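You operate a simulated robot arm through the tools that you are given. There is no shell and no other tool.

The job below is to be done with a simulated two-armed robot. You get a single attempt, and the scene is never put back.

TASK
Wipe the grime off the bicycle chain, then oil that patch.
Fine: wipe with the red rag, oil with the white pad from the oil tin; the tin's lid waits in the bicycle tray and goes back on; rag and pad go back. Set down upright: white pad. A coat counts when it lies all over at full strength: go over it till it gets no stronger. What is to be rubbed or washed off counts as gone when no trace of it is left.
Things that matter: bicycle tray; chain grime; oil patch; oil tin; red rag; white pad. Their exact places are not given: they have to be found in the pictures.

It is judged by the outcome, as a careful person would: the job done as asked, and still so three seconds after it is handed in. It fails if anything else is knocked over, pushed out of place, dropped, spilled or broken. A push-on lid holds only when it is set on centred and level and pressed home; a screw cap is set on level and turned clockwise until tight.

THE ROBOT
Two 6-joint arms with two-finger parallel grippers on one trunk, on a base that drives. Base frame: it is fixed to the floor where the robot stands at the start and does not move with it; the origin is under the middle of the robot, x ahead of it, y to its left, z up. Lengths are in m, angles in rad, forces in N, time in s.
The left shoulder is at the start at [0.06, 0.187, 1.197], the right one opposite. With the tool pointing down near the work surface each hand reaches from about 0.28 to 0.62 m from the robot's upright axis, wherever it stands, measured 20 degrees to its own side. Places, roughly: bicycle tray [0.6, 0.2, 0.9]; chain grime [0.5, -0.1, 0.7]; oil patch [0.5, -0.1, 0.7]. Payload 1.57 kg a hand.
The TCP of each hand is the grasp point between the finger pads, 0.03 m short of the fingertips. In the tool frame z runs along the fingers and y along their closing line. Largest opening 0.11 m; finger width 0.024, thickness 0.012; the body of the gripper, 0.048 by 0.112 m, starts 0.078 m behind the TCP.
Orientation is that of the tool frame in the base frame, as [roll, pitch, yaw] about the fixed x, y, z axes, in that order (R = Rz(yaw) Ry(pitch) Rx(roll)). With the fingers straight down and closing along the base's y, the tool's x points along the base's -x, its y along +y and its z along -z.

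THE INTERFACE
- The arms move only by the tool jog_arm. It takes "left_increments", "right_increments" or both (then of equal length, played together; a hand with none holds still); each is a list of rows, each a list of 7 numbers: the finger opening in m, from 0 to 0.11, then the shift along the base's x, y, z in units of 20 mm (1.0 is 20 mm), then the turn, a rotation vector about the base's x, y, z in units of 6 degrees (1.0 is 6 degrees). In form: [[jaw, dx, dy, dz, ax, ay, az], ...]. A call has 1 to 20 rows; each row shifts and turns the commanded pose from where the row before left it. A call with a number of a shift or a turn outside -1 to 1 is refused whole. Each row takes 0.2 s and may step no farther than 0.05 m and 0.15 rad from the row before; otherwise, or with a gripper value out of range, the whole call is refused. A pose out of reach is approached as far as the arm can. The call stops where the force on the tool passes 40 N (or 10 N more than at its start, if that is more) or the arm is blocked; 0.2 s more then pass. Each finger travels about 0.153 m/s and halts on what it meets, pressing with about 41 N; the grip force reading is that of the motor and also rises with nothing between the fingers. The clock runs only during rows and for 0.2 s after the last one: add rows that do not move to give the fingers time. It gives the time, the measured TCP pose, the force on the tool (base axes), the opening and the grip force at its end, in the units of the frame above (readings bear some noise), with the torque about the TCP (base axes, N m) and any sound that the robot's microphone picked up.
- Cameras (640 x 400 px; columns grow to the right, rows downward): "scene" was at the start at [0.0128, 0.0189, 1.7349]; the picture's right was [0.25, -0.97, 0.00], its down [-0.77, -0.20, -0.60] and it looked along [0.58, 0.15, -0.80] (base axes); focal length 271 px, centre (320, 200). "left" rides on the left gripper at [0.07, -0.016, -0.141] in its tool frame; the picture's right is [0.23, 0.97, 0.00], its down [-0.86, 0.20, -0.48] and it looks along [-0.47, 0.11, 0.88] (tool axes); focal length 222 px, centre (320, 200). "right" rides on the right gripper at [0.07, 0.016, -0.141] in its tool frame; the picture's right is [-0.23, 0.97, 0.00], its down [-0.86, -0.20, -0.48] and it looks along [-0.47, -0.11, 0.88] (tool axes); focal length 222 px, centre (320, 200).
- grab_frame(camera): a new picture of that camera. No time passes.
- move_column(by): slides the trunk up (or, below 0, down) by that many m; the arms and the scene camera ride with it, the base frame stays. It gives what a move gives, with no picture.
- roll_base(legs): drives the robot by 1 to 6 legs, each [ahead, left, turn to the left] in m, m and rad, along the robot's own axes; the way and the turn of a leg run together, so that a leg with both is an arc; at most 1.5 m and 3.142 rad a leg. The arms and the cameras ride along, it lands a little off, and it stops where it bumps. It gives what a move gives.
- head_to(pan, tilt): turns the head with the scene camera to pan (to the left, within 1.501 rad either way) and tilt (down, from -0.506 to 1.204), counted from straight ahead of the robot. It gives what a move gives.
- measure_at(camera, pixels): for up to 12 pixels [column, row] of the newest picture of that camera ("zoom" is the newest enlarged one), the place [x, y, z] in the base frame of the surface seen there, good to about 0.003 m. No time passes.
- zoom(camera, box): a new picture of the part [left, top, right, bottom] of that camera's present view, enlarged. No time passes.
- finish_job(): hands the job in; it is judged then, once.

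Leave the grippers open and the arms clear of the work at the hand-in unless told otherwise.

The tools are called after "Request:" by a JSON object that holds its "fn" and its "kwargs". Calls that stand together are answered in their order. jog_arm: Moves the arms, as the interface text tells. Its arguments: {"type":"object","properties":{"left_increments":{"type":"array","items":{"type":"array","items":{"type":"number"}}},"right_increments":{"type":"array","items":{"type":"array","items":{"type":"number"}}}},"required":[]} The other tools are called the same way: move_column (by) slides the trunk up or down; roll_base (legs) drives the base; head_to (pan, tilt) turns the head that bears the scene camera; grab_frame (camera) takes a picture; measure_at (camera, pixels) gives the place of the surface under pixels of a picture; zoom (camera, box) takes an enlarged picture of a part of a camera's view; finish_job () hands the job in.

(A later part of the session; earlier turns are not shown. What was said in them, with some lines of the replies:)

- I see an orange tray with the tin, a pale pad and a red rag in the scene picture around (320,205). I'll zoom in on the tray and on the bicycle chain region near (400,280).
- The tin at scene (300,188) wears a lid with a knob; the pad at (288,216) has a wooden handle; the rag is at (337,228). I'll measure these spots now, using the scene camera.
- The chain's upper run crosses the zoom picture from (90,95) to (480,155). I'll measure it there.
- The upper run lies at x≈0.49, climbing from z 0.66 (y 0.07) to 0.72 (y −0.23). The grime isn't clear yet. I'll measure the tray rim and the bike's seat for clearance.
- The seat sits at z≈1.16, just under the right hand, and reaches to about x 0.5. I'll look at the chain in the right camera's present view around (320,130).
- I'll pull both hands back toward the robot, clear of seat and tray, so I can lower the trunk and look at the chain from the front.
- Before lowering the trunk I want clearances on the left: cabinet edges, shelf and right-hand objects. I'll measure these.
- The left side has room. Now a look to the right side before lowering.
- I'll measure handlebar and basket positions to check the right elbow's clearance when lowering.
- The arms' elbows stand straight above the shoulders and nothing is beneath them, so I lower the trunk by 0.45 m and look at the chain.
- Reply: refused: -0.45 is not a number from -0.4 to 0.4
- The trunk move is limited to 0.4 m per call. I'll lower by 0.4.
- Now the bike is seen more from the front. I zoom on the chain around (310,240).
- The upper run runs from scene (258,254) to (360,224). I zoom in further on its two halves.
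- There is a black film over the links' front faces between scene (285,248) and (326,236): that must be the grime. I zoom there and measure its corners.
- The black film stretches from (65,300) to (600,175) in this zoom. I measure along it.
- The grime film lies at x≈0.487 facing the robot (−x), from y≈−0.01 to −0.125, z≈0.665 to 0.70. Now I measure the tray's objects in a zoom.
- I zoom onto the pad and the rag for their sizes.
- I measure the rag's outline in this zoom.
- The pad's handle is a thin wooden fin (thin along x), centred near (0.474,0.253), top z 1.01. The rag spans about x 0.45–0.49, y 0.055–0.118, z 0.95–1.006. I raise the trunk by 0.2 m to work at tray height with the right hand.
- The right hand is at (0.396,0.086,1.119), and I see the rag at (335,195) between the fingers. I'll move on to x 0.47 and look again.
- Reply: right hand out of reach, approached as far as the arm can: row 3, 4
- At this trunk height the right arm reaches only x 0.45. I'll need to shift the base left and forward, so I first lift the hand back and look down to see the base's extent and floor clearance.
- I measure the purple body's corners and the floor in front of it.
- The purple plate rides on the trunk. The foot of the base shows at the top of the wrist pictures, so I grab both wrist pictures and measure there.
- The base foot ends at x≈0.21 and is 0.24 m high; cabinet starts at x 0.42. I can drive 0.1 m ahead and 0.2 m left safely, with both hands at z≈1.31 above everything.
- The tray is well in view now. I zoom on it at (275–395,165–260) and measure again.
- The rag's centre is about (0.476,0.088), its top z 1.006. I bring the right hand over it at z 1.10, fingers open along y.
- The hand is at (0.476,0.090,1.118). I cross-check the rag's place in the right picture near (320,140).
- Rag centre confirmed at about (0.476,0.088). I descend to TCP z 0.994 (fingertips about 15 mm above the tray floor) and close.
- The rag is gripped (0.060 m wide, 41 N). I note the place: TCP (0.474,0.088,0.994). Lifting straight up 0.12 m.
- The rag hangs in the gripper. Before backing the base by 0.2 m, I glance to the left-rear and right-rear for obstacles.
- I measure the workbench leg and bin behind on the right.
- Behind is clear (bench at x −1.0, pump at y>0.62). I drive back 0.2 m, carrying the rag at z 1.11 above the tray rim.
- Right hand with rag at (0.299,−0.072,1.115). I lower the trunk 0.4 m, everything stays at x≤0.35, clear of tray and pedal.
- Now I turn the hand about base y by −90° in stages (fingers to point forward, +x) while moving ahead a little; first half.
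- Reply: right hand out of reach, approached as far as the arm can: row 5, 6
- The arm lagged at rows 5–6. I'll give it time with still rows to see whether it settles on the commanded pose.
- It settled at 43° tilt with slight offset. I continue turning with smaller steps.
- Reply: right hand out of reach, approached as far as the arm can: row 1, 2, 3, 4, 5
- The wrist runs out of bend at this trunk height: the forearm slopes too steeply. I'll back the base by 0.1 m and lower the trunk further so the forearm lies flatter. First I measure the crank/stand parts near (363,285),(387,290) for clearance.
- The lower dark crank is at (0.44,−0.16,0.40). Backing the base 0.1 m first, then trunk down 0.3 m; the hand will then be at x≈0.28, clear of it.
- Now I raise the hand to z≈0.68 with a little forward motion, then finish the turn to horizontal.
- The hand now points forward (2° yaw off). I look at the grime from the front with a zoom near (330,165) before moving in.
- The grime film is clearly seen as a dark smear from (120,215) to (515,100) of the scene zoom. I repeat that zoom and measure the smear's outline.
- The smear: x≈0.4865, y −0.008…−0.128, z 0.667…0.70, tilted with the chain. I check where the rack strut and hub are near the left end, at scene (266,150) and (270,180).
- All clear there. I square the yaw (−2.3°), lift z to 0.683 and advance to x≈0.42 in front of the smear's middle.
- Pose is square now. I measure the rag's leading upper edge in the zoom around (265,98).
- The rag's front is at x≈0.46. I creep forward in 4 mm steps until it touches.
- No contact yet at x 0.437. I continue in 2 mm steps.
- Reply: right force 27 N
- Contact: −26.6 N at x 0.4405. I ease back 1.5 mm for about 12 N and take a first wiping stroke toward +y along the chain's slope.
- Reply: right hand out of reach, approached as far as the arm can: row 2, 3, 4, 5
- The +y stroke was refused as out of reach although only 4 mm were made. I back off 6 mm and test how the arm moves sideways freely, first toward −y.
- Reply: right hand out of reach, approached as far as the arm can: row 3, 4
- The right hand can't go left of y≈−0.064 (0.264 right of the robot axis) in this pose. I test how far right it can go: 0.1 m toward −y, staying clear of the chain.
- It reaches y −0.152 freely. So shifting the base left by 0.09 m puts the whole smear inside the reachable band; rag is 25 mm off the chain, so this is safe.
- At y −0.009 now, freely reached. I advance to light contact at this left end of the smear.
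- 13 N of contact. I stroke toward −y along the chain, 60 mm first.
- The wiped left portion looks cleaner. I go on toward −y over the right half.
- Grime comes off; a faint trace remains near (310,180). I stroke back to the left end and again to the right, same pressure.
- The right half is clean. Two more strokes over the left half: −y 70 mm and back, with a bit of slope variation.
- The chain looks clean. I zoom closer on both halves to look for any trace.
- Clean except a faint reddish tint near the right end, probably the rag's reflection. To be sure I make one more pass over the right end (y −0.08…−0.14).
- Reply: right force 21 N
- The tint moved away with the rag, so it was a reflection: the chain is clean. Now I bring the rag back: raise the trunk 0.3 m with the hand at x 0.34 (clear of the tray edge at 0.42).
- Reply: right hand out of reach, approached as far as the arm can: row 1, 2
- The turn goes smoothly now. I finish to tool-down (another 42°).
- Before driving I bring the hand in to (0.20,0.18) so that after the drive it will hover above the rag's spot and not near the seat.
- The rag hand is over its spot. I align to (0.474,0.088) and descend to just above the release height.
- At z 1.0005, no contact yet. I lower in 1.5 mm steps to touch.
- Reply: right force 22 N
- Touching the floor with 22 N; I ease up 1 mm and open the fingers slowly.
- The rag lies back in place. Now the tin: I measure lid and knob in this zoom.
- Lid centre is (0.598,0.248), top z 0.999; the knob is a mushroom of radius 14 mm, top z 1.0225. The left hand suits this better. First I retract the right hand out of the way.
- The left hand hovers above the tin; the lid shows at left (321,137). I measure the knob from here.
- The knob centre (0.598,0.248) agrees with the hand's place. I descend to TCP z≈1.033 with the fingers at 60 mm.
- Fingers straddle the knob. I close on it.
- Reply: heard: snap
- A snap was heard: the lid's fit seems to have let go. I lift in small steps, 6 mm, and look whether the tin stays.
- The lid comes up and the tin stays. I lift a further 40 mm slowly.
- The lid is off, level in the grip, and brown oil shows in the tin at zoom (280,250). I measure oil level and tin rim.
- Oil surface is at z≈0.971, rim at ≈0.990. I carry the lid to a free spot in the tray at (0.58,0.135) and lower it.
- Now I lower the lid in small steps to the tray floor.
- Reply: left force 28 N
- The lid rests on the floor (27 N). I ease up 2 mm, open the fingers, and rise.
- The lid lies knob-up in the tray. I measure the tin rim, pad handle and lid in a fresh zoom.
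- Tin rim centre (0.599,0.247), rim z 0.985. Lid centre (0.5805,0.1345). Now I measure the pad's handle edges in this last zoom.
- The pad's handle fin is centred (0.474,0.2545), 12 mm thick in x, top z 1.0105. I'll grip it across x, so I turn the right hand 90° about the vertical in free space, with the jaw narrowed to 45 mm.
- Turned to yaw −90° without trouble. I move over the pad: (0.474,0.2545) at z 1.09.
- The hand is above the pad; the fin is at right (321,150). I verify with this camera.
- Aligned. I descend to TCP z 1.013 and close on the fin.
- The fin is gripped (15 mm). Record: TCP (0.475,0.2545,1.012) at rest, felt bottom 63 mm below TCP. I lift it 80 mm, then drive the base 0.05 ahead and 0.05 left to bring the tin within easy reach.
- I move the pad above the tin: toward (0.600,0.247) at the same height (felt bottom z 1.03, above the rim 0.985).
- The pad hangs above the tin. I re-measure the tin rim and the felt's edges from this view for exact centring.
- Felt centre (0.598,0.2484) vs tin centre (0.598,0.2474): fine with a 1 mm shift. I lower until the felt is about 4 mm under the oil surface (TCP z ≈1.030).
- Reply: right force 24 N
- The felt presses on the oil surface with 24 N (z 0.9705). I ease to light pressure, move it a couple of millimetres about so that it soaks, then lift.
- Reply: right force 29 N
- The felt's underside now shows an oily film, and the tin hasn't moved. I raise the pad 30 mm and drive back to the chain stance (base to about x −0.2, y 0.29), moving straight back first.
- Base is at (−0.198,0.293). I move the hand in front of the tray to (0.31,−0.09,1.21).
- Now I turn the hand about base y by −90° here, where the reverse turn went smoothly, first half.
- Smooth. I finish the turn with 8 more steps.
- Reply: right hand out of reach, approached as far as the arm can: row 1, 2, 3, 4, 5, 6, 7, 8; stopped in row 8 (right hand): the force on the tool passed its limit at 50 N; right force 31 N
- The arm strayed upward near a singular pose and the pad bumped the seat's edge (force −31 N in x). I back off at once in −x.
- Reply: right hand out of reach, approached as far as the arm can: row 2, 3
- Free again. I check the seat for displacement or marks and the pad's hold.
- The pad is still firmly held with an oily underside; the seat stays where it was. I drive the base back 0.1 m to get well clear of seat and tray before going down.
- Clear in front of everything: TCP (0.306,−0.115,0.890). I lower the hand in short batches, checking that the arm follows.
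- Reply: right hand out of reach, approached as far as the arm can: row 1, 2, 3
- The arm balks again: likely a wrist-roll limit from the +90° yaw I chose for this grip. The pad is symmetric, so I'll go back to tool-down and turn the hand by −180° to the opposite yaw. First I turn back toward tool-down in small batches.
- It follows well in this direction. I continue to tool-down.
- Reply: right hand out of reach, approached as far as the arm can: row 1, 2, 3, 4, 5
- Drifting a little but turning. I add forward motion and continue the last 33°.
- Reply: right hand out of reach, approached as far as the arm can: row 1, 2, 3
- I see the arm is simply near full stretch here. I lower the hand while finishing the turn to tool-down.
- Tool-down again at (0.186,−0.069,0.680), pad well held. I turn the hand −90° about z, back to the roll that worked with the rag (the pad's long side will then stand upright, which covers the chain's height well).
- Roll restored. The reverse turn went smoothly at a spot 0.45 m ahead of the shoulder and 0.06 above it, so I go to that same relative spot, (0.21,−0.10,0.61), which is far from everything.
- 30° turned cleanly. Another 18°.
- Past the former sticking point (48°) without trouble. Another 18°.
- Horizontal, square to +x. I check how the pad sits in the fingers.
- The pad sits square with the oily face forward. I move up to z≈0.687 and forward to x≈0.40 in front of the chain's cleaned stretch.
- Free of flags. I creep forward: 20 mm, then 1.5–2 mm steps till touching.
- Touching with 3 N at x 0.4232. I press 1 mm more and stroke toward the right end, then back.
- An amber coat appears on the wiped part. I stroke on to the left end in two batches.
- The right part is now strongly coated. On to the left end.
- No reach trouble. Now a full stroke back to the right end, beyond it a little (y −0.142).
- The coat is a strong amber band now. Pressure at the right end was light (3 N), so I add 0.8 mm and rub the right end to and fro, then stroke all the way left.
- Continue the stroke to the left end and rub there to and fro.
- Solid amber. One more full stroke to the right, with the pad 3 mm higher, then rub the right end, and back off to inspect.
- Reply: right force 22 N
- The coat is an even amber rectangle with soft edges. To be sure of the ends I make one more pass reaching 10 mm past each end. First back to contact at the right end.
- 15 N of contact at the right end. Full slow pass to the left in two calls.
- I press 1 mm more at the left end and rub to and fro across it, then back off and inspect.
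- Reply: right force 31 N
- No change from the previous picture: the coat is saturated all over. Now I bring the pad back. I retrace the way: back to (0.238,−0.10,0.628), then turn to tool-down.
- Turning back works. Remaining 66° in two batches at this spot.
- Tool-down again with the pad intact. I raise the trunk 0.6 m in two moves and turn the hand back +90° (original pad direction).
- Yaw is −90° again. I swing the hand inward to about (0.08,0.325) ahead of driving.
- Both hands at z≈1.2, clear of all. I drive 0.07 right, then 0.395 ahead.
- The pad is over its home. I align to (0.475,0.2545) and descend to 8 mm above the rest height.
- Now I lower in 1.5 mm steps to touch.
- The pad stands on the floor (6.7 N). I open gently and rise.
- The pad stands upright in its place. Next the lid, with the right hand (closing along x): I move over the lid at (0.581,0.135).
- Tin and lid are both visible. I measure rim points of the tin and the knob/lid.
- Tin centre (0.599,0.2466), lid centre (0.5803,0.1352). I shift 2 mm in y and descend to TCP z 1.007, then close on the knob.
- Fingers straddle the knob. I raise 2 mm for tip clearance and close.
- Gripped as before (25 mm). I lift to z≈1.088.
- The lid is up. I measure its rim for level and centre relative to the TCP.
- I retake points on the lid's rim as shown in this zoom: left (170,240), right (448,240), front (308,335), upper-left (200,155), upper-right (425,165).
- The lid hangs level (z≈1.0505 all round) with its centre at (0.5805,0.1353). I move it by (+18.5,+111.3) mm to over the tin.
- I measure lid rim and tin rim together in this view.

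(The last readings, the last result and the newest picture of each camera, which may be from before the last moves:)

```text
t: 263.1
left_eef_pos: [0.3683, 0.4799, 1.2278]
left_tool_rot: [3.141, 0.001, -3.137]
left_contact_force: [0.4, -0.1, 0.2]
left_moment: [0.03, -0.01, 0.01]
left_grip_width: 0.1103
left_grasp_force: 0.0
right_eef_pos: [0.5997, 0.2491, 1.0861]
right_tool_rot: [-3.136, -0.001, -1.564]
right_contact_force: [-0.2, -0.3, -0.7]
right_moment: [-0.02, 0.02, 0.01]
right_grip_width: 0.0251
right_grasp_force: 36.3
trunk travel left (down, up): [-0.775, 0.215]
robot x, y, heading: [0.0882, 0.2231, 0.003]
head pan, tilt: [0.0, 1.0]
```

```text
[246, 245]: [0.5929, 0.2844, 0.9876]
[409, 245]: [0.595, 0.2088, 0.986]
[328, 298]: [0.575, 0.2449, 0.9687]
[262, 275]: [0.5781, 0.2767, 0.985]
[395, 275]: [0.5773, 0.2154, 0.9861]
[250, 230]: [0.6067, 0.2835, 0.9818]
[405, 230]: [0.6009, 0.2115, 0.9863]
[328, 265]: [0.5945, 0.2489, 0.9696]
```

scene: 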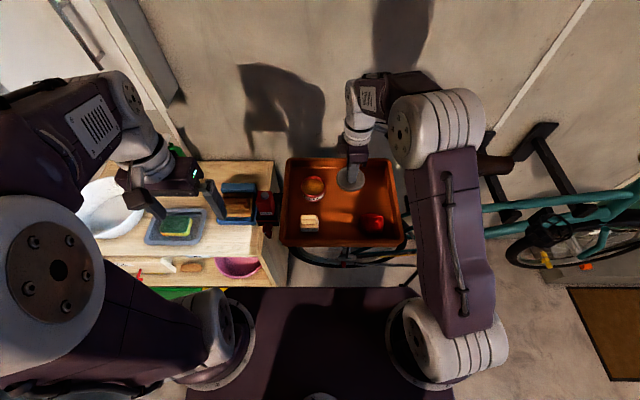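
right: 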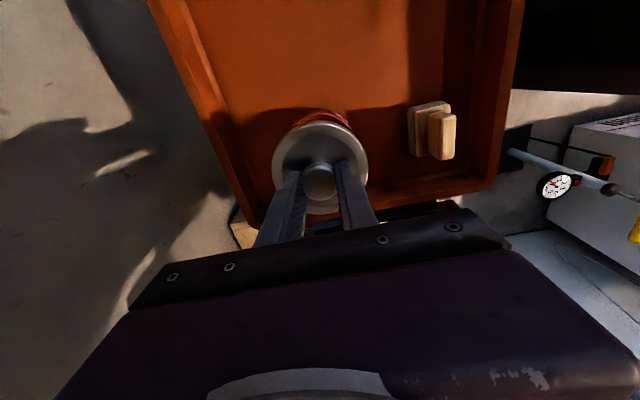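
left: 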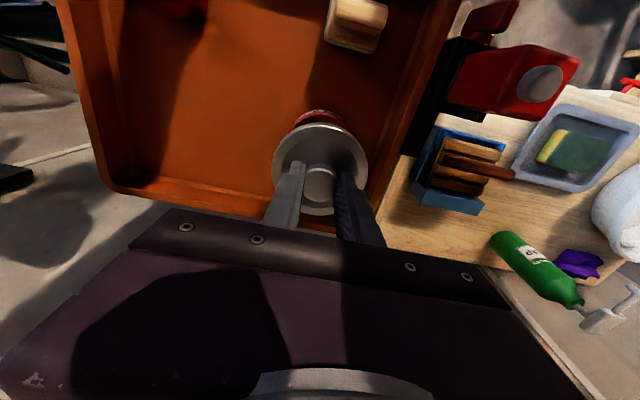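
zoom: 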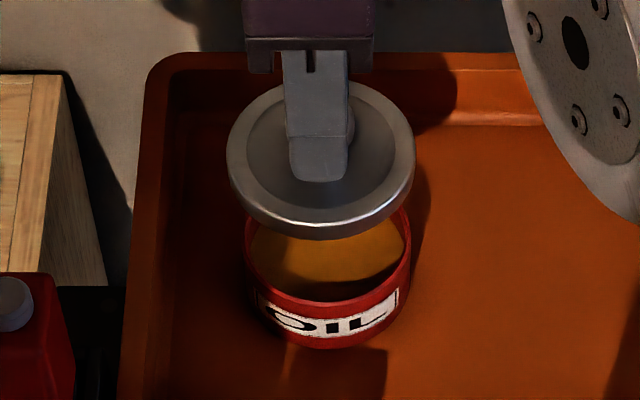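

To refine, I read the pose again at rest and zoom more finely on the lid's and tin's edges.

Request:
{"fn": "jog_arm", "kwargs": {"right_increments": [[0.0, 0, 0, 0, 0, 0, 0]]}}

Request:
{"fn": "zoom", "kwargs": {"camera": "scene", "box": [296, 158, 344, 188]}}

Request:
{"fn": "measure_at", "kwargs": {"camera": "zoom", "pixels": [[76, 120], [432, 120], [76, 140], [432, 140], [80, 90], [425, 90], [100, 60], [405, 60], [250, 255], [200, 248], [300, 248]]}}

```text
t: 263.5
left_eef_pos: [0.3681, 0.4818, 1.2267]
left_tool_rot: [3.141, -0.001, -3.138]
left_contact_force: [0.1, 0.0, -0.5]
left_moment: [0.0, 0.03, -0.01]
left_grip_width: 0.1099
left_grasp_force: 0.1
right_eef_pos: [0.6, 0.2475, 1.0875]
right_tool_rot: [-3.137, 0.0, -1.565]
right_contact_force: [-0.2, 0.8, 0.9]
right_moment: [-0.01, 0.0, -0.01]
right_grip_width: 0.0251
right_grasp_force: 36.8
trunk travel left (down, up): [-0.775, 0.215]
robot x, y, heading: [0.0871, 0.2258, 0.003]
head pan, tilt: [0.0, 1.0]
```

```text
13.33 times, centred on (320, 173) of scene
```

zoom: 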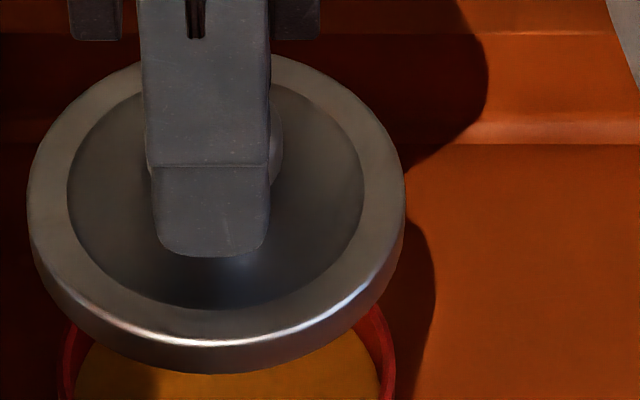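

```text
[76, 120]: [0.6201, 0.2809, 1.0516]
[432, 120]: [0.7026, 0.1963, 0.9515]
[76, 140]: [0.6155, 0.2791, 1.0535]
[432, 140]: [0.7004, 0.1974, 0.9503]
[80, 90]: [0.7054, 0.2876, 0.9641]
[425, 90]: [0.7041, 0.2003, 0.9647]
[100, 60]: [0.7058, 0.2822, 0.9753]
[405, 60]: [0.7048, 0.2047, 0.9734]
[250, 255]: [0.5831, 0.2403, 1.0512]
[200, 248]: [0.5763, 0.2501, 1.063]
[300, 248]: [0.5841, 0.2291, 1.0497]
```

Request:
{"fn": "measure_at", "kwargs": {"camera": "zoom", "pixels": [[33, 200], [400, 200], [36, 180], [398, 180], [36, 225], [398, 225], [220, 338], [150, 325], [290, 325], [130, 70], [310, 75]]}}

Request:
{"fn": "zoom", "kwargs": {"camera": "scene", "box": [296, 172, 344, 202]}}

```text
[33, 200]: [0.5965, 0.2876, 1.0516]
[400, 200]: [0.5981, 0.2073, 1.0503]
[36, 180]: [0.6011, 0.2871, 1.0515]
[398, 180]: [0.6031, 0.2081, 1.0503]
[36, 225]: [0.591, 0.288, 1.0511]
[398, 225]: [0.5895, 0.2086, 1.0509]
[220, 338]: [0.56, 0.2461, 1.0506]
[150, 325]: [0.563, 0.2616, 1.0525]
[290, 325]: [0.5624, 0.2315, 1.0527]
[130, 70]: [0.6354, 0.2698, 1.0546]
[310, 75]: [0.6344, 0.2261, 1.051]
```

```text
13.33 times, centred on (320, 187) of scene
```

zoom: 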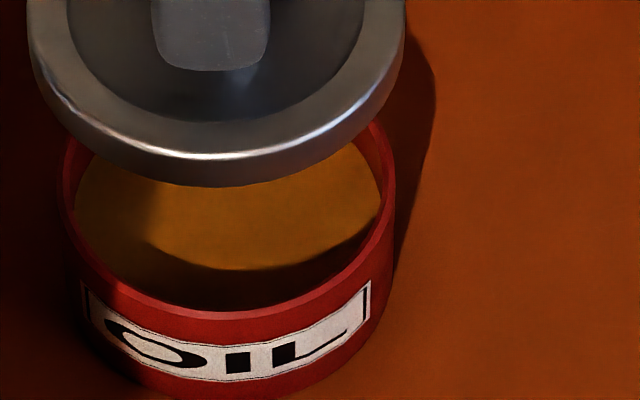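

Request:
{"fn": "measure_at", "kwargs": {"camera": "zoom", "pixels": [[64, 195], [392, 200], [64, 175], [391, 180], [68, 220], [388, 225], [230, 313], [130, 288], [330, 285], [180, 305], [280, 305]]}}

```text
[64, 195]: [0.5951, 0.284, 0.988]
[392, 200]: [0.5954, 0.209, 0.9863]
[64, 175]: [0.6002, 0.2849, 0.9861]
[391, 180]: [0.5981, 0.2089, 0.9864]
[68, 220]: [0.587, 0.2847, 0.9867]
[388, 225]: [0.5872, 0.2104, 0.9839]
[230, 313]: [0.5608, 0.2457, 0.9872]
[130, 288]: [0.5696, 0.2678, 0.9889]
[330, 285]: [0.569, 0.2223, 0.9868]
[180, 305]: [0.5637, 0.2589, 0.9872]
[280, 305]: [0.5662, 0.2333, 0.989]
```

The lid's centre (0.6003,0.2476) against the tin's (0.5992,0.2464); weighing earlier seated readings, I shift −1.6 mm in x and descend to just above the rim (TCP z 1.048).

Request:
{"fn": "jog_arm", "kwargs": {"right_increments": [[0.0, -0.08, 0, -0.5, 0, 0, 0], [0.0, 0, 0, -0.9, 0, 0, 0], [0.0, 0, 0, -0.5, 0, 0, 0], [0.0, 0, 0, 0, 0, 0, 0], [0.0, 0, 0, 0, 0, 0, 0]]}}

Request:
{"fn": "zoom", "kwargs": {"camera": "scene", "box": [288, 160, 344, 205]}}

```text
t: 264.7
left_eef_pos: [0.3684, 0.4805, 1.227]
left_tool_rot: [-3.141, -0.001, -3.138]
left_contact_force: [-0.3, 0.3, 0.2]
left_moment: [0.0, 0.01, 0.0]
left_grip_width: 0.1101
left_grasp_force: 0.0
right_eef_pos: [0.5982, 0.2483, 1.0504]
right_tool_rot: [-3.138, 0.0, -1.565]
right_contact_force: [0.5, -0.3, -0.6]
right_moment: [-0.01, 0.02, -0.03]
right_grip_width: 0.0251
right_grasp_force: 36.5
trunk travel left (down, up): [-0.775, 0.215]
robot x, y, heading: [0.0931, 0.2265, 0.001]
head pan, tilt: [0.0, 1.0]
```

```text
8.89 times, centred on (316, 182) of scene
```

zoom: 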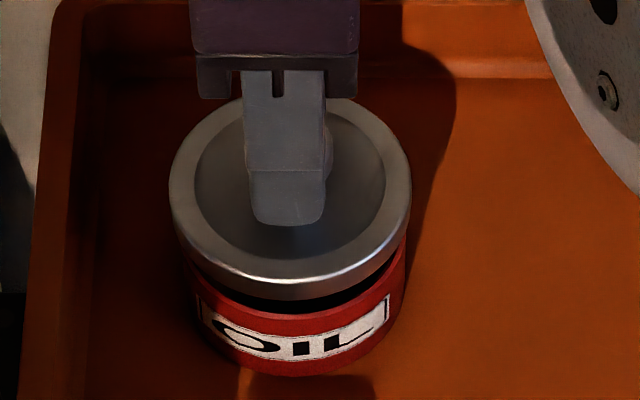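

The lid is just above the rim, well lined up. I lower in 1 mm steps watching force.

Request:
{"fn": "jog_arm", "kwargs": {"right_increments": [[0.0, 0, 0, -0.15, 0, 0, 0], [0.0, 0, 0, -0.1, 0, 0, 0], [0.0, 0, 0, -0.05, 0, 0, 0], [0.0, 0, 0, -0.05, 0, 0, 0], [0.0, 0, 0, 0, 0, 0, 0]]}}

```text
t: 265.9
left_eef_pos: [0.3681, 0.4807, 1.2283]
left_tool_rot: [3.141, 0.0, -3.14]
left_contact_force: [-0.1, 0.1, -0.7]
left_moment: [0.0, 0.01, 0.03]
left_grip_width: 0.11
left_grasp_force: 0.1
right_eef_pos: [0.5978, 0.2483, 1.0421]
right_tool_rot: [-3.135, -0.001, -1.563]
right_contact_force: [0.7, 0.1, -0.2]
right_moment: [-0.01, 0.02, 0.03]
right_grip_width: 0.0251
right_grasp_force: 37.1
trunk travel left (down, up): [-0.775, 0.215]
robot x, y, heading: [0.0931, 0.2229, 0.0]
head pan, tilt: [0.0, 1.0]
```

No force at z 1.042: the skirt is going over the rim. Continue.

Request:
{"fn": "jog_arm", "kwargs": {"right_increments": [[0.0, 0, 0, -0.05, 0, 0, 0], [0.0, 0, 0, -0.05, 0, 0, 0], [0.0, 0, 0, -0.05, 0, 0, 0], [0.0, 0, 0, 0, 0, 0, 0]]}}

```text
t: 266.9
left_eef_pos: [0.3686, 0.48, 1.2261]
left_tool_rot: [-3.141, 0.0, -3.139]
left_contact_force: [0.3, 0.0, -0.5]
left_moment: [-0.02, 0.02, 0.0]
left_grip_width: 0.11
left_grasp_force: 0.1
right_eef_pos: [0.5983, 0.2488, 1.0396]
right_tool_rot: [-3.135, 0.001, -1.562]
right_contact_force: [0.0, -0.8, -0.3]
right_moment: [-0.02, 0.03, 0.0]
right_grip_width: 0.025
right_grasp_force: 36.7
trunk travel left (down, up): [-0.775, 0.215]
robot x, y, heading: [0.0872, 0.2205, 0.005]
head pan, tilt: [0.0, 1.0]
```

Request:
{"fn": "jog_arm", "kwargs": {"right_increments": [[0.0, 0, 0, -0.05, 0, 0, 0], [0.0, 0, 0, -0.05, 0, 0, 0], [0.0, 0, 0, -0.05, 0, 0, 0], [0.0, 0, 0, 0, 0, 0, 0]]}}

```text
t: 267.9
left_eef_pos: [0.367, 0.4804, 1.2275]
left_tool_rot: [-3.141, 0.0, -3.137]
left_contact_force: [-0.1, 1.2, -0.6]
left_moment: [0.03, 0.0, 0.02]
left_grip_width: 0.11
left_grasp_force: 0.0
right_eef_pos: [0.5983, 0.2482, 1.0361]
right_tool_rot: [-3.138, 0.0, -1.563]
right_contact_force: [0.3, 0.5, 0.2]
right_moment: [0.02, 0.0, -0.01]
right_grip_width: 0.0251
right_grasp_force: 36.2
trunk travel left (down, up): [-0.775, 0.215]
robot x, y, heading: [0.0884, 0.2232, 0.001]
head pan, tilt: [0.0, 1.0]
```

Request:
{"fn": "jog_arm", "kwargs": {"right_increments": [[0.0, 0, 0, -0.05, 0, 0, 0], [0.0, 0, 0, -0.05, 0, 0, 0], [0.0, 0, 0, 0, 0, 0, 0]]}}

```text
t: 268.7
left_eef_pos: [0.3681, 0.4805, 1.2274]
left_tool_rot: [3.14, -0.001, -3.138]
left_contact_force: [0.3, 0.4, -0.9]
left_moment: [-0.04, 0.0, -0.03]
left_grip_width: 0.11
left_grasp_force: 0.1
right_eef_pos: [0.5992, 0.2473, 1.0343]
right_tool_rot: [-3.137, 0.0, -1.565]
right_contact_force: [2.9, -2.4, 6.0]
right_moment: [-0.16, 0.08, 0.06]
right_grip_width: 0.0251
right_grasp_force: 36.4
trunk travel left (down, up): [-0.775, 0.215]
robot x, y, heading: [0.0928, 0.2228, 0.003]
head pan, tilt: [0.0, 1.0]
heard: snap
```

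A snap: the lid clicked on at z 1.034 with 6 N. I press a little further to make sure it's home.

Request:
{"fn": "jog_arm", "kwargs": {"right_increments": [[0.0, 0, 0, -0.05, 0, 0, 0], [0.0, 0, 0, -0.05, 0, 0, 0], [0.0, 0, 0, 0, 0, 0, 0]]}}

Request:
{"fn": "zoom", "kwargs": {"camera": "scene", "box": [288, 160, 344, 205]}}

```text
t: 269.5
left_eef_pos: [0.3673, 0.4798, 1.2261]
left_tool_rot: [-3.141, 0.001, -3.138]
left_contact_force: [0.2, 0.3, -0.2]
left_moment: [-0.02, 0.01, 0.01]
left_grip_width: 0.1101
left_grasp_force: 0.1
right_eef_pos: [0.5987, 0.2491, 1.0349]
right_tool_rot: [-3.13, 0.001, -1.564]
right_contact_force: [12.5, -1.9, 26.0]
right_moment: [-0.27, -0.11, 0.07]
right_grip_width: 0.0252
right_grasp_force: 36.5
trunk travel left (down, up): [-0.775, 0.215]
robot x, y, heading: [0.0914, 0.2231, 0.006]
head pan, tilt: [0.0, 1.0]
```

```text
8.89 times, centred on (316, 182) of scene
```

zoom: 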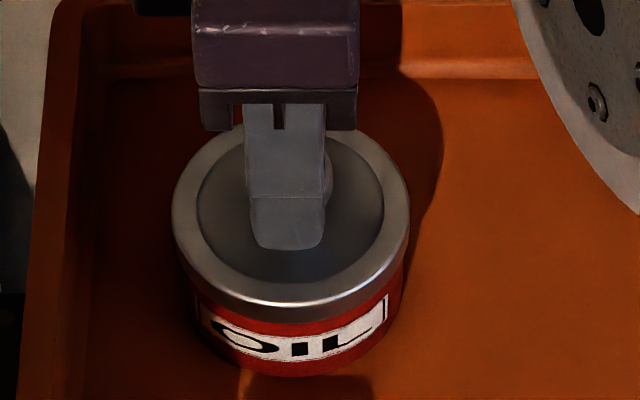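

Seated flat, 26 N downward. I ease the push by 1 mm (still pressing), then open the fingers and rise.

Request:
{"fn": "jog_arm", "kwargs": {"right_increments": [[0.0, 0, 0, 0.05, 0, 0, 0], [0.0, 0, 0, 0.02, 0, 0, 0], [0.0, 0, 0, 0, 0, 0, 0]]}}

Request:
{"fn": "jog_arm", "kwargs": {"right_increments": [[0.03, 0, 0, 0, 0, 0, 0], [0.045, 0, 0, 0, 0, 0, 0], [0.06, 0, 0, 0, 0, 0, 0], [0.06, 0, 0, 0, 0, 0, 0]]}}

Request:
{"fn": "zoom", "kwargs": {"camera": "scene", "box": [288, 160, 344, 205]}}

```text
t: 270.3
left_eef_pos: [0.3682, 0.4799, 1.2264]
left_tool_rot: [-3.141, -0.001, -3.137]
left_contact_force: [-0.4, -0.3, 0.0]
left_moment: [0.0, 0.02, 0.01]
left_grip_width: 0.11
left_grasp_force: 0.1
right_eef_pos: [0.598, 0.247, 1.0342]
right_tool_rot: [-3.134, 0.0, -1.564]
right_contact_force: [14.6, -0.4, 28.1]
right_moment: [0.05, -0.14, 0.01]
right_grip_width: 0.0252
right_grasp_force: 36.6
trunk travel left (down, up): [-0.775, 0.215]
robot x, y, heading: [0.0883, 0.2235, 0.001]
head pan, tilt: [0.0, 1.0]
```

```text
t: 271.3
left_eef_pos: [0.3679, 0.4782, 1.2272]
left_tool_rot: [-3.141, 0.001, -3.138]
left_contact_force: [-0.6, 0.4, -0.4]
left_moment: [0.01, 0.03, -0.02]
left_grip_width: 0.1099
left_grasp_force: 0.0
right_eef_pos: [0.5967, 0.2482, 1.0326]
right_tool_rot: [-3.137, 0.0, -1.563]
right_contact_force: [0.0, -0.3, -1.0]
right_moment: [0.0, 0.02, 0.02]
right_grip_width: 0.0599
right_grasp_force: 0.1
trunk travel left (down, up): [-0.775, 0.215]
robot x, y, heading: [0.0957, 0.2259, 0.001]
head pan, tilt: [0.0, 1.0]
```

```text
8.89 times, centred on (316, 182) of scene
```

zoom: 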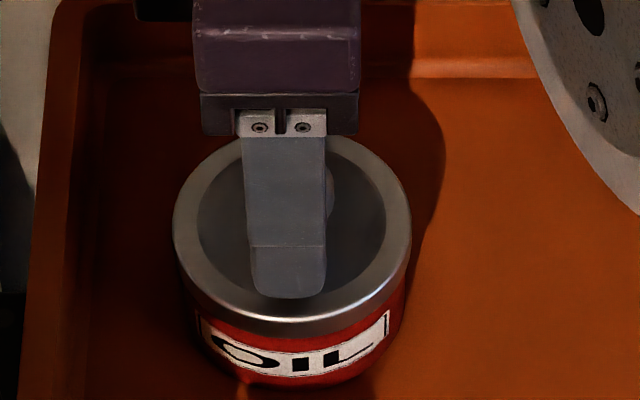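

Fingers are open with no further sound. I rise 90 mm straight up and check the lid's height.

Request:
{"fn": "jog_arm", "kwargs": {"right_increments": [[0.06, 0, 0, 0.5, 0, 0, 0], [0.06, 0, 0, 1, 0, 0, 0], [0.06, 0, 0, 1, 0, 0, 0], [0.06, 0, 0, 1, 0, 0, 0], [0.06, 0, 0, 1, 0, 0, 0], [0.06, -0.5, -1, 0.5, 0, 0, 0], [0.06, -1, -1, 0, 0, 0, 0], [0.06, -1, -1, 0, 0, 0, 0], [0.06, -1, -1, 0, 0, 0, 0], [0.06, -1, -1, 0, 0, 0, 0], [0.06, -1, -1, 0, 0, 0, 0]]}}

Request:
{"fn": "grab_frame", "kwargs": {"camera": "scene"}}

Request:
{"fn": "zoom", "kwargs": {"camera": "scene", "box": [274, 150, 402, 250]}}

```text
t: 273.7
left_eef_pos: [0.3672, 0.4793, 1.2279]
left_tool_rot: [-3.141, 0.0, -3.137]
left_contact_force: [-0.1, 0.5, 1.2]
left_moment: [0.03, -0.05, -0.02]
left_grip_width: 0.1101
left_grasp_force: 0.1
right_eef_pos: [0.4859, 0.1282, 1.1317]
right_tool_rot: [-3.136, 0.001, -1.563]
right_contact_force: [0.6, 0.4, 0.6]
right_moment: [-0.01, 0.03, -0.02]
right_grip_width: 0.06
right_grasp_force: 0.1
trunk travel left (down, up): [-0.775, 0.215]
robot x, y, heading: [0.0879, 0.2259, 0.005]
head pan, tilt: [0.0, 1.0]
```

```text
taken
```

scene: 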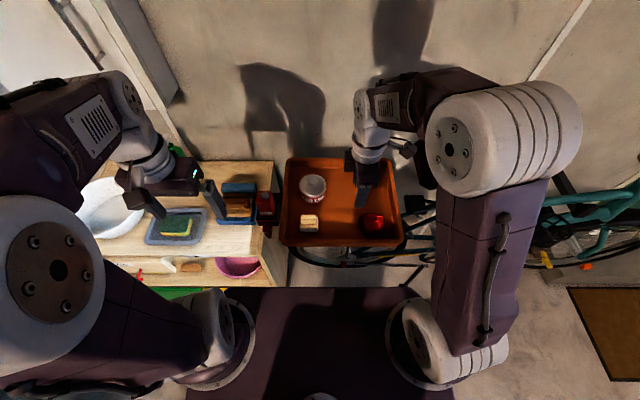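

```text
4.00 times, centred on (338, 200) of scene
```

zoom: 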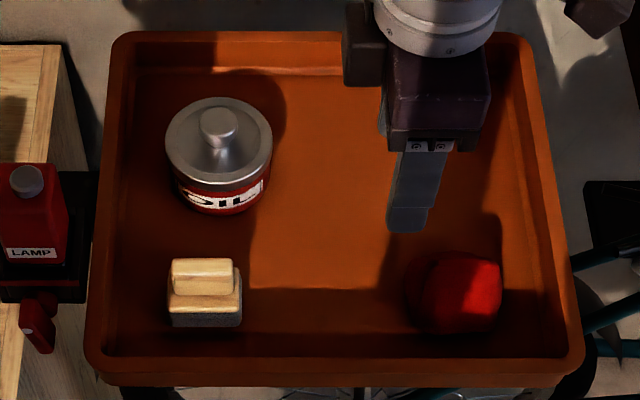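

The lid is on, pad and rag in place. I measure the lid's top and knob to confirm it is level and at its first height (0.999 / 1.0225).

Request:
{"fn": "measure_at", "kwargs": {"camera": "zoom", "pixels": [[168, 145], [270, 145], [218, 98], [218, 182], [218, 120], [185, 165], [250, 165], [190, 110], [250, 115], [204, 265], [204, 300], [455, 290]]}}

Request:
{"fn": "zoom", "kwargs": {"camera": "scene", "box": [296, 165, 332, 210]}}

```text
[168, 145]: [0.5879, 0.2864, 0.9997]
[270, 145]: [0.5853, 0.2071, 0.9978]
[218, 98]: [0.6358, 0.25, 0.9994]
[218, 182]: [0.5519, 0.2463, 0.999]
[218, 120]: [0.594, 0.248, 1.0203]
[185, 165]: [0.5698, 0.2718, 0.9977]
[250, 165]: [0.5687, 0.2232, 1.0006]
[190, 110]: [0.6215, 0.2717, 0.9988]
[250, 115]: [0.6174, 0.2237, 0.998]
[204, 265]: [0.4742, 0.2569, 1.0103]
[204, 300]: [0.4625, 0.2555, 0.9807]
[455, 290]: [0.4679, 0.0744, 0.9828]
```

```text
8.89 times, centred on (314, 188) of scene
```

zoom: 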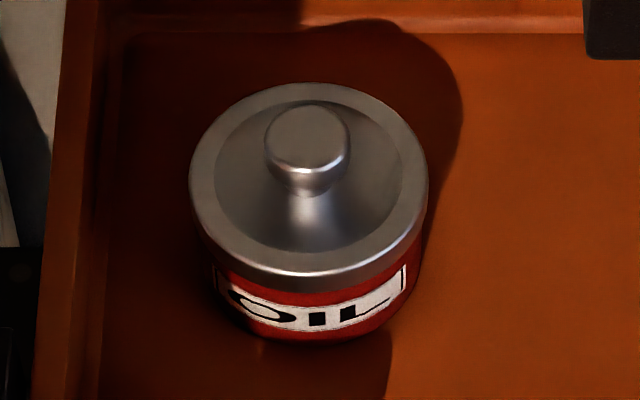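

The lid sits level at z≈0.999 as at first, so it's home. Now I open the right gripper fully, retract, and back the base off so the arms are clear.

Request:
{"fn": "jog_arm", "kwargs": {"right_increments": [[0.06, -0.3, 0, 1, 0, 0, 0], [0.06, -0.6, 0, 1, 0, 0, 0], [0.06, -1, 0, 1, 0, 0, 0], [0.06, -1, -0.5, 1, 0, 0, 0], [0.08, -1, -0.5, 0, 0, 0, 0], [0.11, -1, -0.5, 0, 0, 0, 0], [0.11, -1, -0.5, 0, 0, 0, 0], [0.11, -1, -0.5, 0, 0, 0, 0], [0.11, 0, 0, 0, 0, 0, 0]]}}

Request:
{"fn": "roll_base", "kwargs": {"legs": [[-0.25, 0.0, 0.0]]}}

Request:
{"fn": "head_to", "kwargs": {"pan": -0.2, "tilt": 0.75}}

Request:
{"fn": "grab_frame", "kwargs": {"camera": "scene"}}

```text
t: 275.7
left_eef_pos: [0.3689, 0.4802, 1.2262]
left_tool_rot: [3.14, 0.001, -3.139]
left_contact_force: [0.2, 0.4, -0.8]
left_moment: [0.02, 0.04, 0.0]
left_grip_width: 0.1102
left_grasp_force: 0.1
right_eef_pos: [0.3518, 0.0788, 1.2124]
right_tool_rot: [-3.139, -0.001, -1.563]
right_contact_force: [0.0, 0.3, 0.6]
right_moment: [0.0, 0.01, 0.03]
right_grip_width: 0.1101
right_grasp_force: 0.1
trunk travel left (down, up): [-0.775, 0.215]
robot x, y, heading: [0.0886, 0.2211, 0.007]
head pan, tilt: [0.0, 1.0]
```

```text
t: 277.5
left_eef_pos: [0.1235, 0.4788, 1.2272]
left_tool_rot: [3.141, -0.003, -3.136]
left_contact_force: [-0.3, -0.7, -0.2]
left_moment: [-0.01, 0.04, -0.02]
left_grip_width: 0.1103
left_grasp_force: 0.1
right_eef_pos: [0.1058, 0.0772, 1.2118]
right_tool_rot: [-3.139, 0.0, -1.563]
right_contact_force: [0.4, 0.9, 0.0]
right_moment: [-0.02, 0.03, 0.01]
right_grip_width: 0.1101
right_grasp_force: 0.1
trunk travel left (down, up): [-0.775, 0.215]
robot x, y, heading: [-0.158, 0.2192, 0.005]
head pan, tilt: [0.0, 1.0]
```

```text
t: 278.2
left_eef_pos: [0.1202, 0.4791, 1.2279]
left_tool_rot: [-3.14, -0.001, -3.138]
left_contact_force: [-0.5, 0.5, -0.5]
left_moment: [0.01, -0.02, -0.02]
left_grip_width: 0.1098
left_grasp_force: 0.0
right_eef_pos: [0.1035, 0.0779, 1.2128]
right_tool_rot: [-3.136, 0.001, -1.561]
right_contact_force: [-0.1, -0.3, -0.1]
right_moment: [-0.01, -0.02, 0.02]
right_grip_width: 0.1099
right_grasp_force: 0.2
trunk travel left (down, up): [-0.775, 0.215]
robot x, y, heading: [-0.1554, 0.222, 0.006]
head pan, tilt: [-0.201, 0.75]
```

```text
taken
```

scene: 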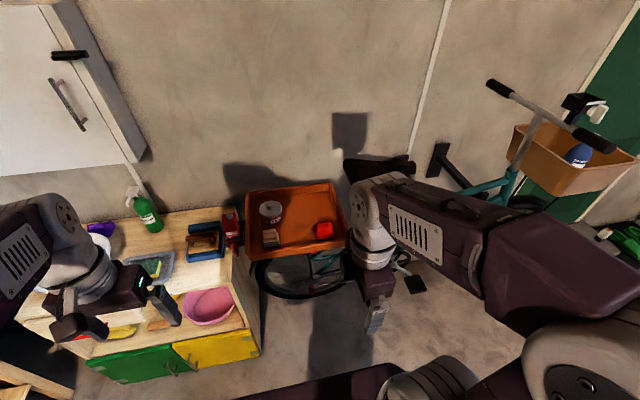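

The right arm hides the chain; I move it aside to the right and lower the trunk 0.4 m for a last look at chain and seat.

Request:
{"fn": "jog_arm", "kwargs": {"right_increments": [[0.11, 0.2, -1, 0, 0, 0, 0], [0.11, 0.2, -1, 0, 0, 0, 0], [0.11, 0.2, -1, 0, 0, 0, 0], [0.11, 0.2, -1, 0, 0, 0, 0], [0.11, 0.2, -1, 0, 0, 0, 0], [0.11, 0.2, -1, 0, 0, 0, 0], [0.11, 0.2, -1, 0, 0, 0, 0], [0.11, 0.2, -1, 0, 0, 0, 0], [0.11, 0.2, -1, 0, 0, 0, 0], [0.11, 0.2, -1, 0, 0, 0, 0], [0.11, 0.2, -1, 0, 0, 0, 0], [0.11, 0.2, -1, 0, 0, 0, 0]]}}

Request:
{"fn": "move_column", "kwargs": {"by": -0.4}}

Request:
{"fn": "grab_frame", "kwargs": {"camera": "scene"}}

```text
t: 280.9
left_eef_pos: [0.1214, 0.4783, 1.2273]
left_tool_rot: [3.141, 0.0, -3.137]
left_contact_force: [-0.5, 0.0, -0.2]
left_moment: [0.03, 0.0, 0.02]
left_grip_width: 0.1102
left_grasp_force: 0.0
right_eef_pos: [0.1526, -0.1646, 1.2108]
right_tool_rot: [-3.135, 0.0, -1.561]
right_contact_force: [0.3, -0.5, -0.1]
right_moment: [0.01, -0.02, 0.0]
right_grip_width: 0.1101
right_grasp_force: 0.0
trunk travel left (down, up): [-0.775, 0.215]
robot x, y, heading: [-0.1516, 0.2199, 0.008]
head pan, tilt: [-0.201, 0.75]
```

```text
t: 284.7
left_eef_pos: [0.1206, 0.4787, 0.8271]
left_tool_rot: [-3.14, 0.0, -3.136]
left_contact_force: [-0.1, 0.3, -0.5]
left_moment: [-0.02, -0.04, -0.01]
left_grip_width: 0.11
left_grasp_force: 0.0
right_eef_pos: [0.1535, -0.1619, 0.8135]
right_tool_rot: [-3.137, 0.001, -1.563]
right_contact_force: [0.5, 0.3, -0.4]
right_moment: [-0.01, -0.02, 0.01]
right_grip_width: 0.1099
right_grasp_force: 0.0
trunk travel left (down, up): [-0.375, 0.615]
robot x, y, heading: [-0.1567, 0.2229, 0.005]
head pan, tilt: [-0.201, 0.75]
```

```text
taken
```

scene: 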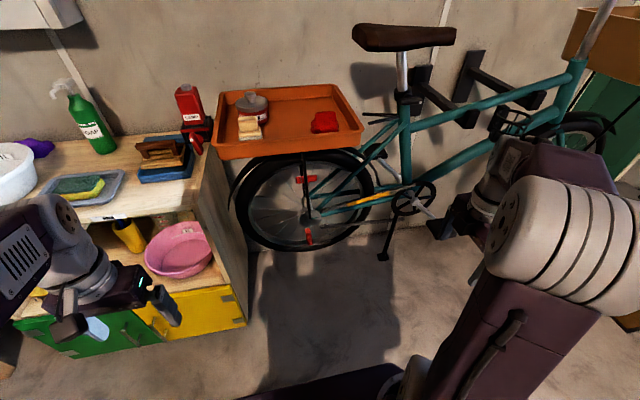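

Chain, seat and tray are all in view. I zoom on each for a final inspection.

Request:
{"fn": "zoom", "kwargs": {"camera": "scene", "box": [336, 180, 416, 220]}}

Request:
{"fn": "zoom", "kwargs": {"camera": "scene", "box": [340, 15, 470, 75]}}

Request:
{"fn": "zoom", "kwargs": {"camera": "scene", "box": [205, 75, 370, 165]}}

```text
8.00 times, centred on (376, 200) of scene
```

zoom: 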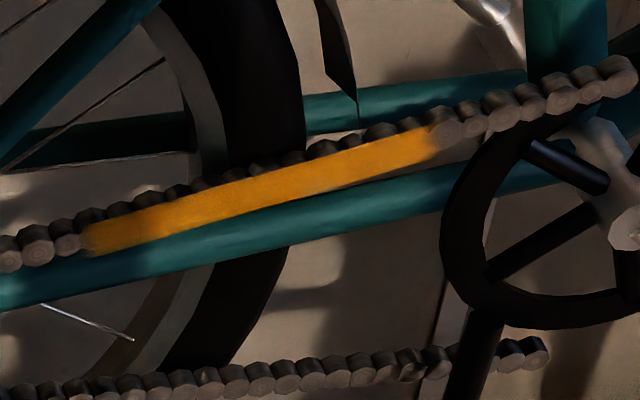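

```text
4.92 times, centred on (405, 45) of scene
```

zoom: 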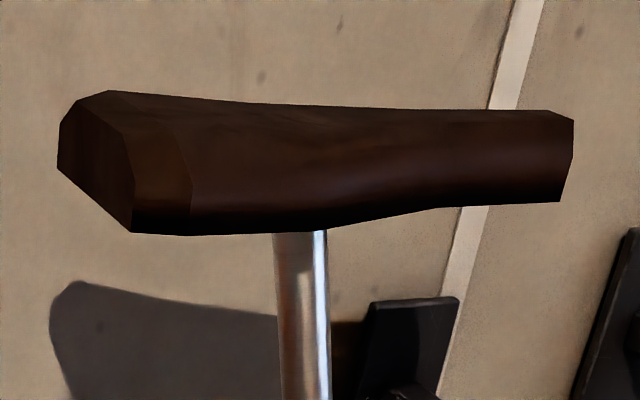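

```text
3.88 times, centred on (288, 120) of scene
```

zoom: 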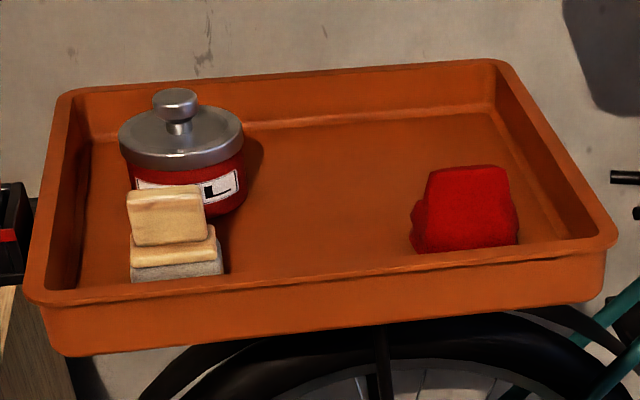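

Everything looks right. I look closer at both ends of the coat for any thin spots or leftover grime.

Request:
{"fn": "zoom", "kwargs": {"camera": "scene", "box": [382, 188, 406, 203]}}

Request:
{"fn": "zoom", "kwargs": {"camera": "scene", "box": [338, 203, 362, 218]}}

Request:
{"fn": "zoom", "kwargs": {"camera": "scene", "box": [356, 190, 396, 215]}}

```text
16.00 times, centred on (394, 196) of scene
```

zoom: 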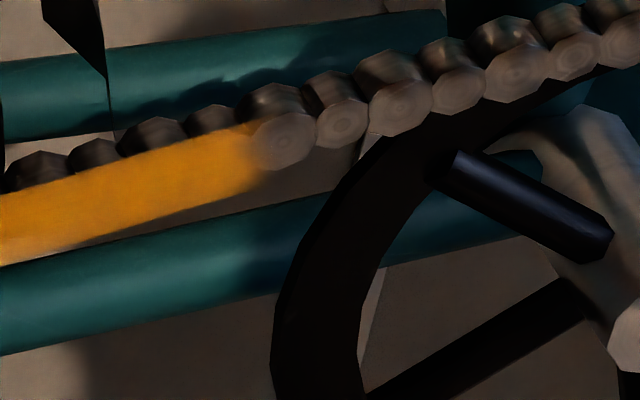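

```text
16.00 times, centred on (350, 210) of scene
```

zoom: 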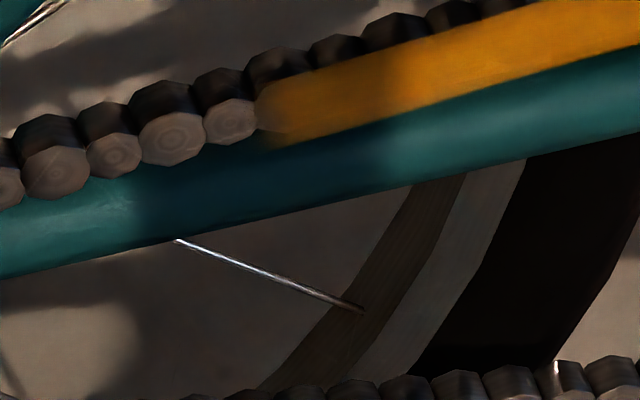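

```text
16.00 times, centred on (376, 202) of scene
```

zoom: 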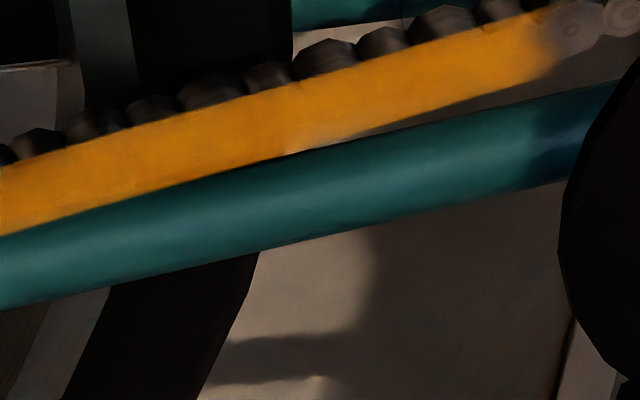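

The coat is even and full, with no grime left and the seat unmarked. The tin is lidded, and the pad is upright with the rag in its place. Both grippers are open and the arms are clear, so I hand the job in.

Request:
{"fn": "finish_job", "kwargs": {}}

```text
The job is handed in.
```

The chain is wiped clean and oiled, and I've handed the job in; no verdict has come back yet.

- **Grime:** wiped off with the red rag. The last close-ups showed no trace.
- **Oil:** the white pad, dipped in the tin, left an even amber coat over the whole patch. More passes made no visible difference. The coat's ends look slightly soft, but extra passes there didn't change that either.
- **Tin lid:** it waited in the tray and is back on. It snapped in, sits level, and measures the same height as at the start.
- **Rag and pad:** both are back in their places in the tray, and the pad stands upright.
- **Arms:** both grippers are open and clear of the bike and tray.

**Two things didn't go cleanly:**
- **Seat bump:** while the right arm was turning, the oiled pad bumped the edge of the bicycle seat with about 50 N. I saw no mark on the seat and it hadn't moved.
- **Tin position:** the tin may have shifted a few millimetres in the tray when I pressed the lid home.
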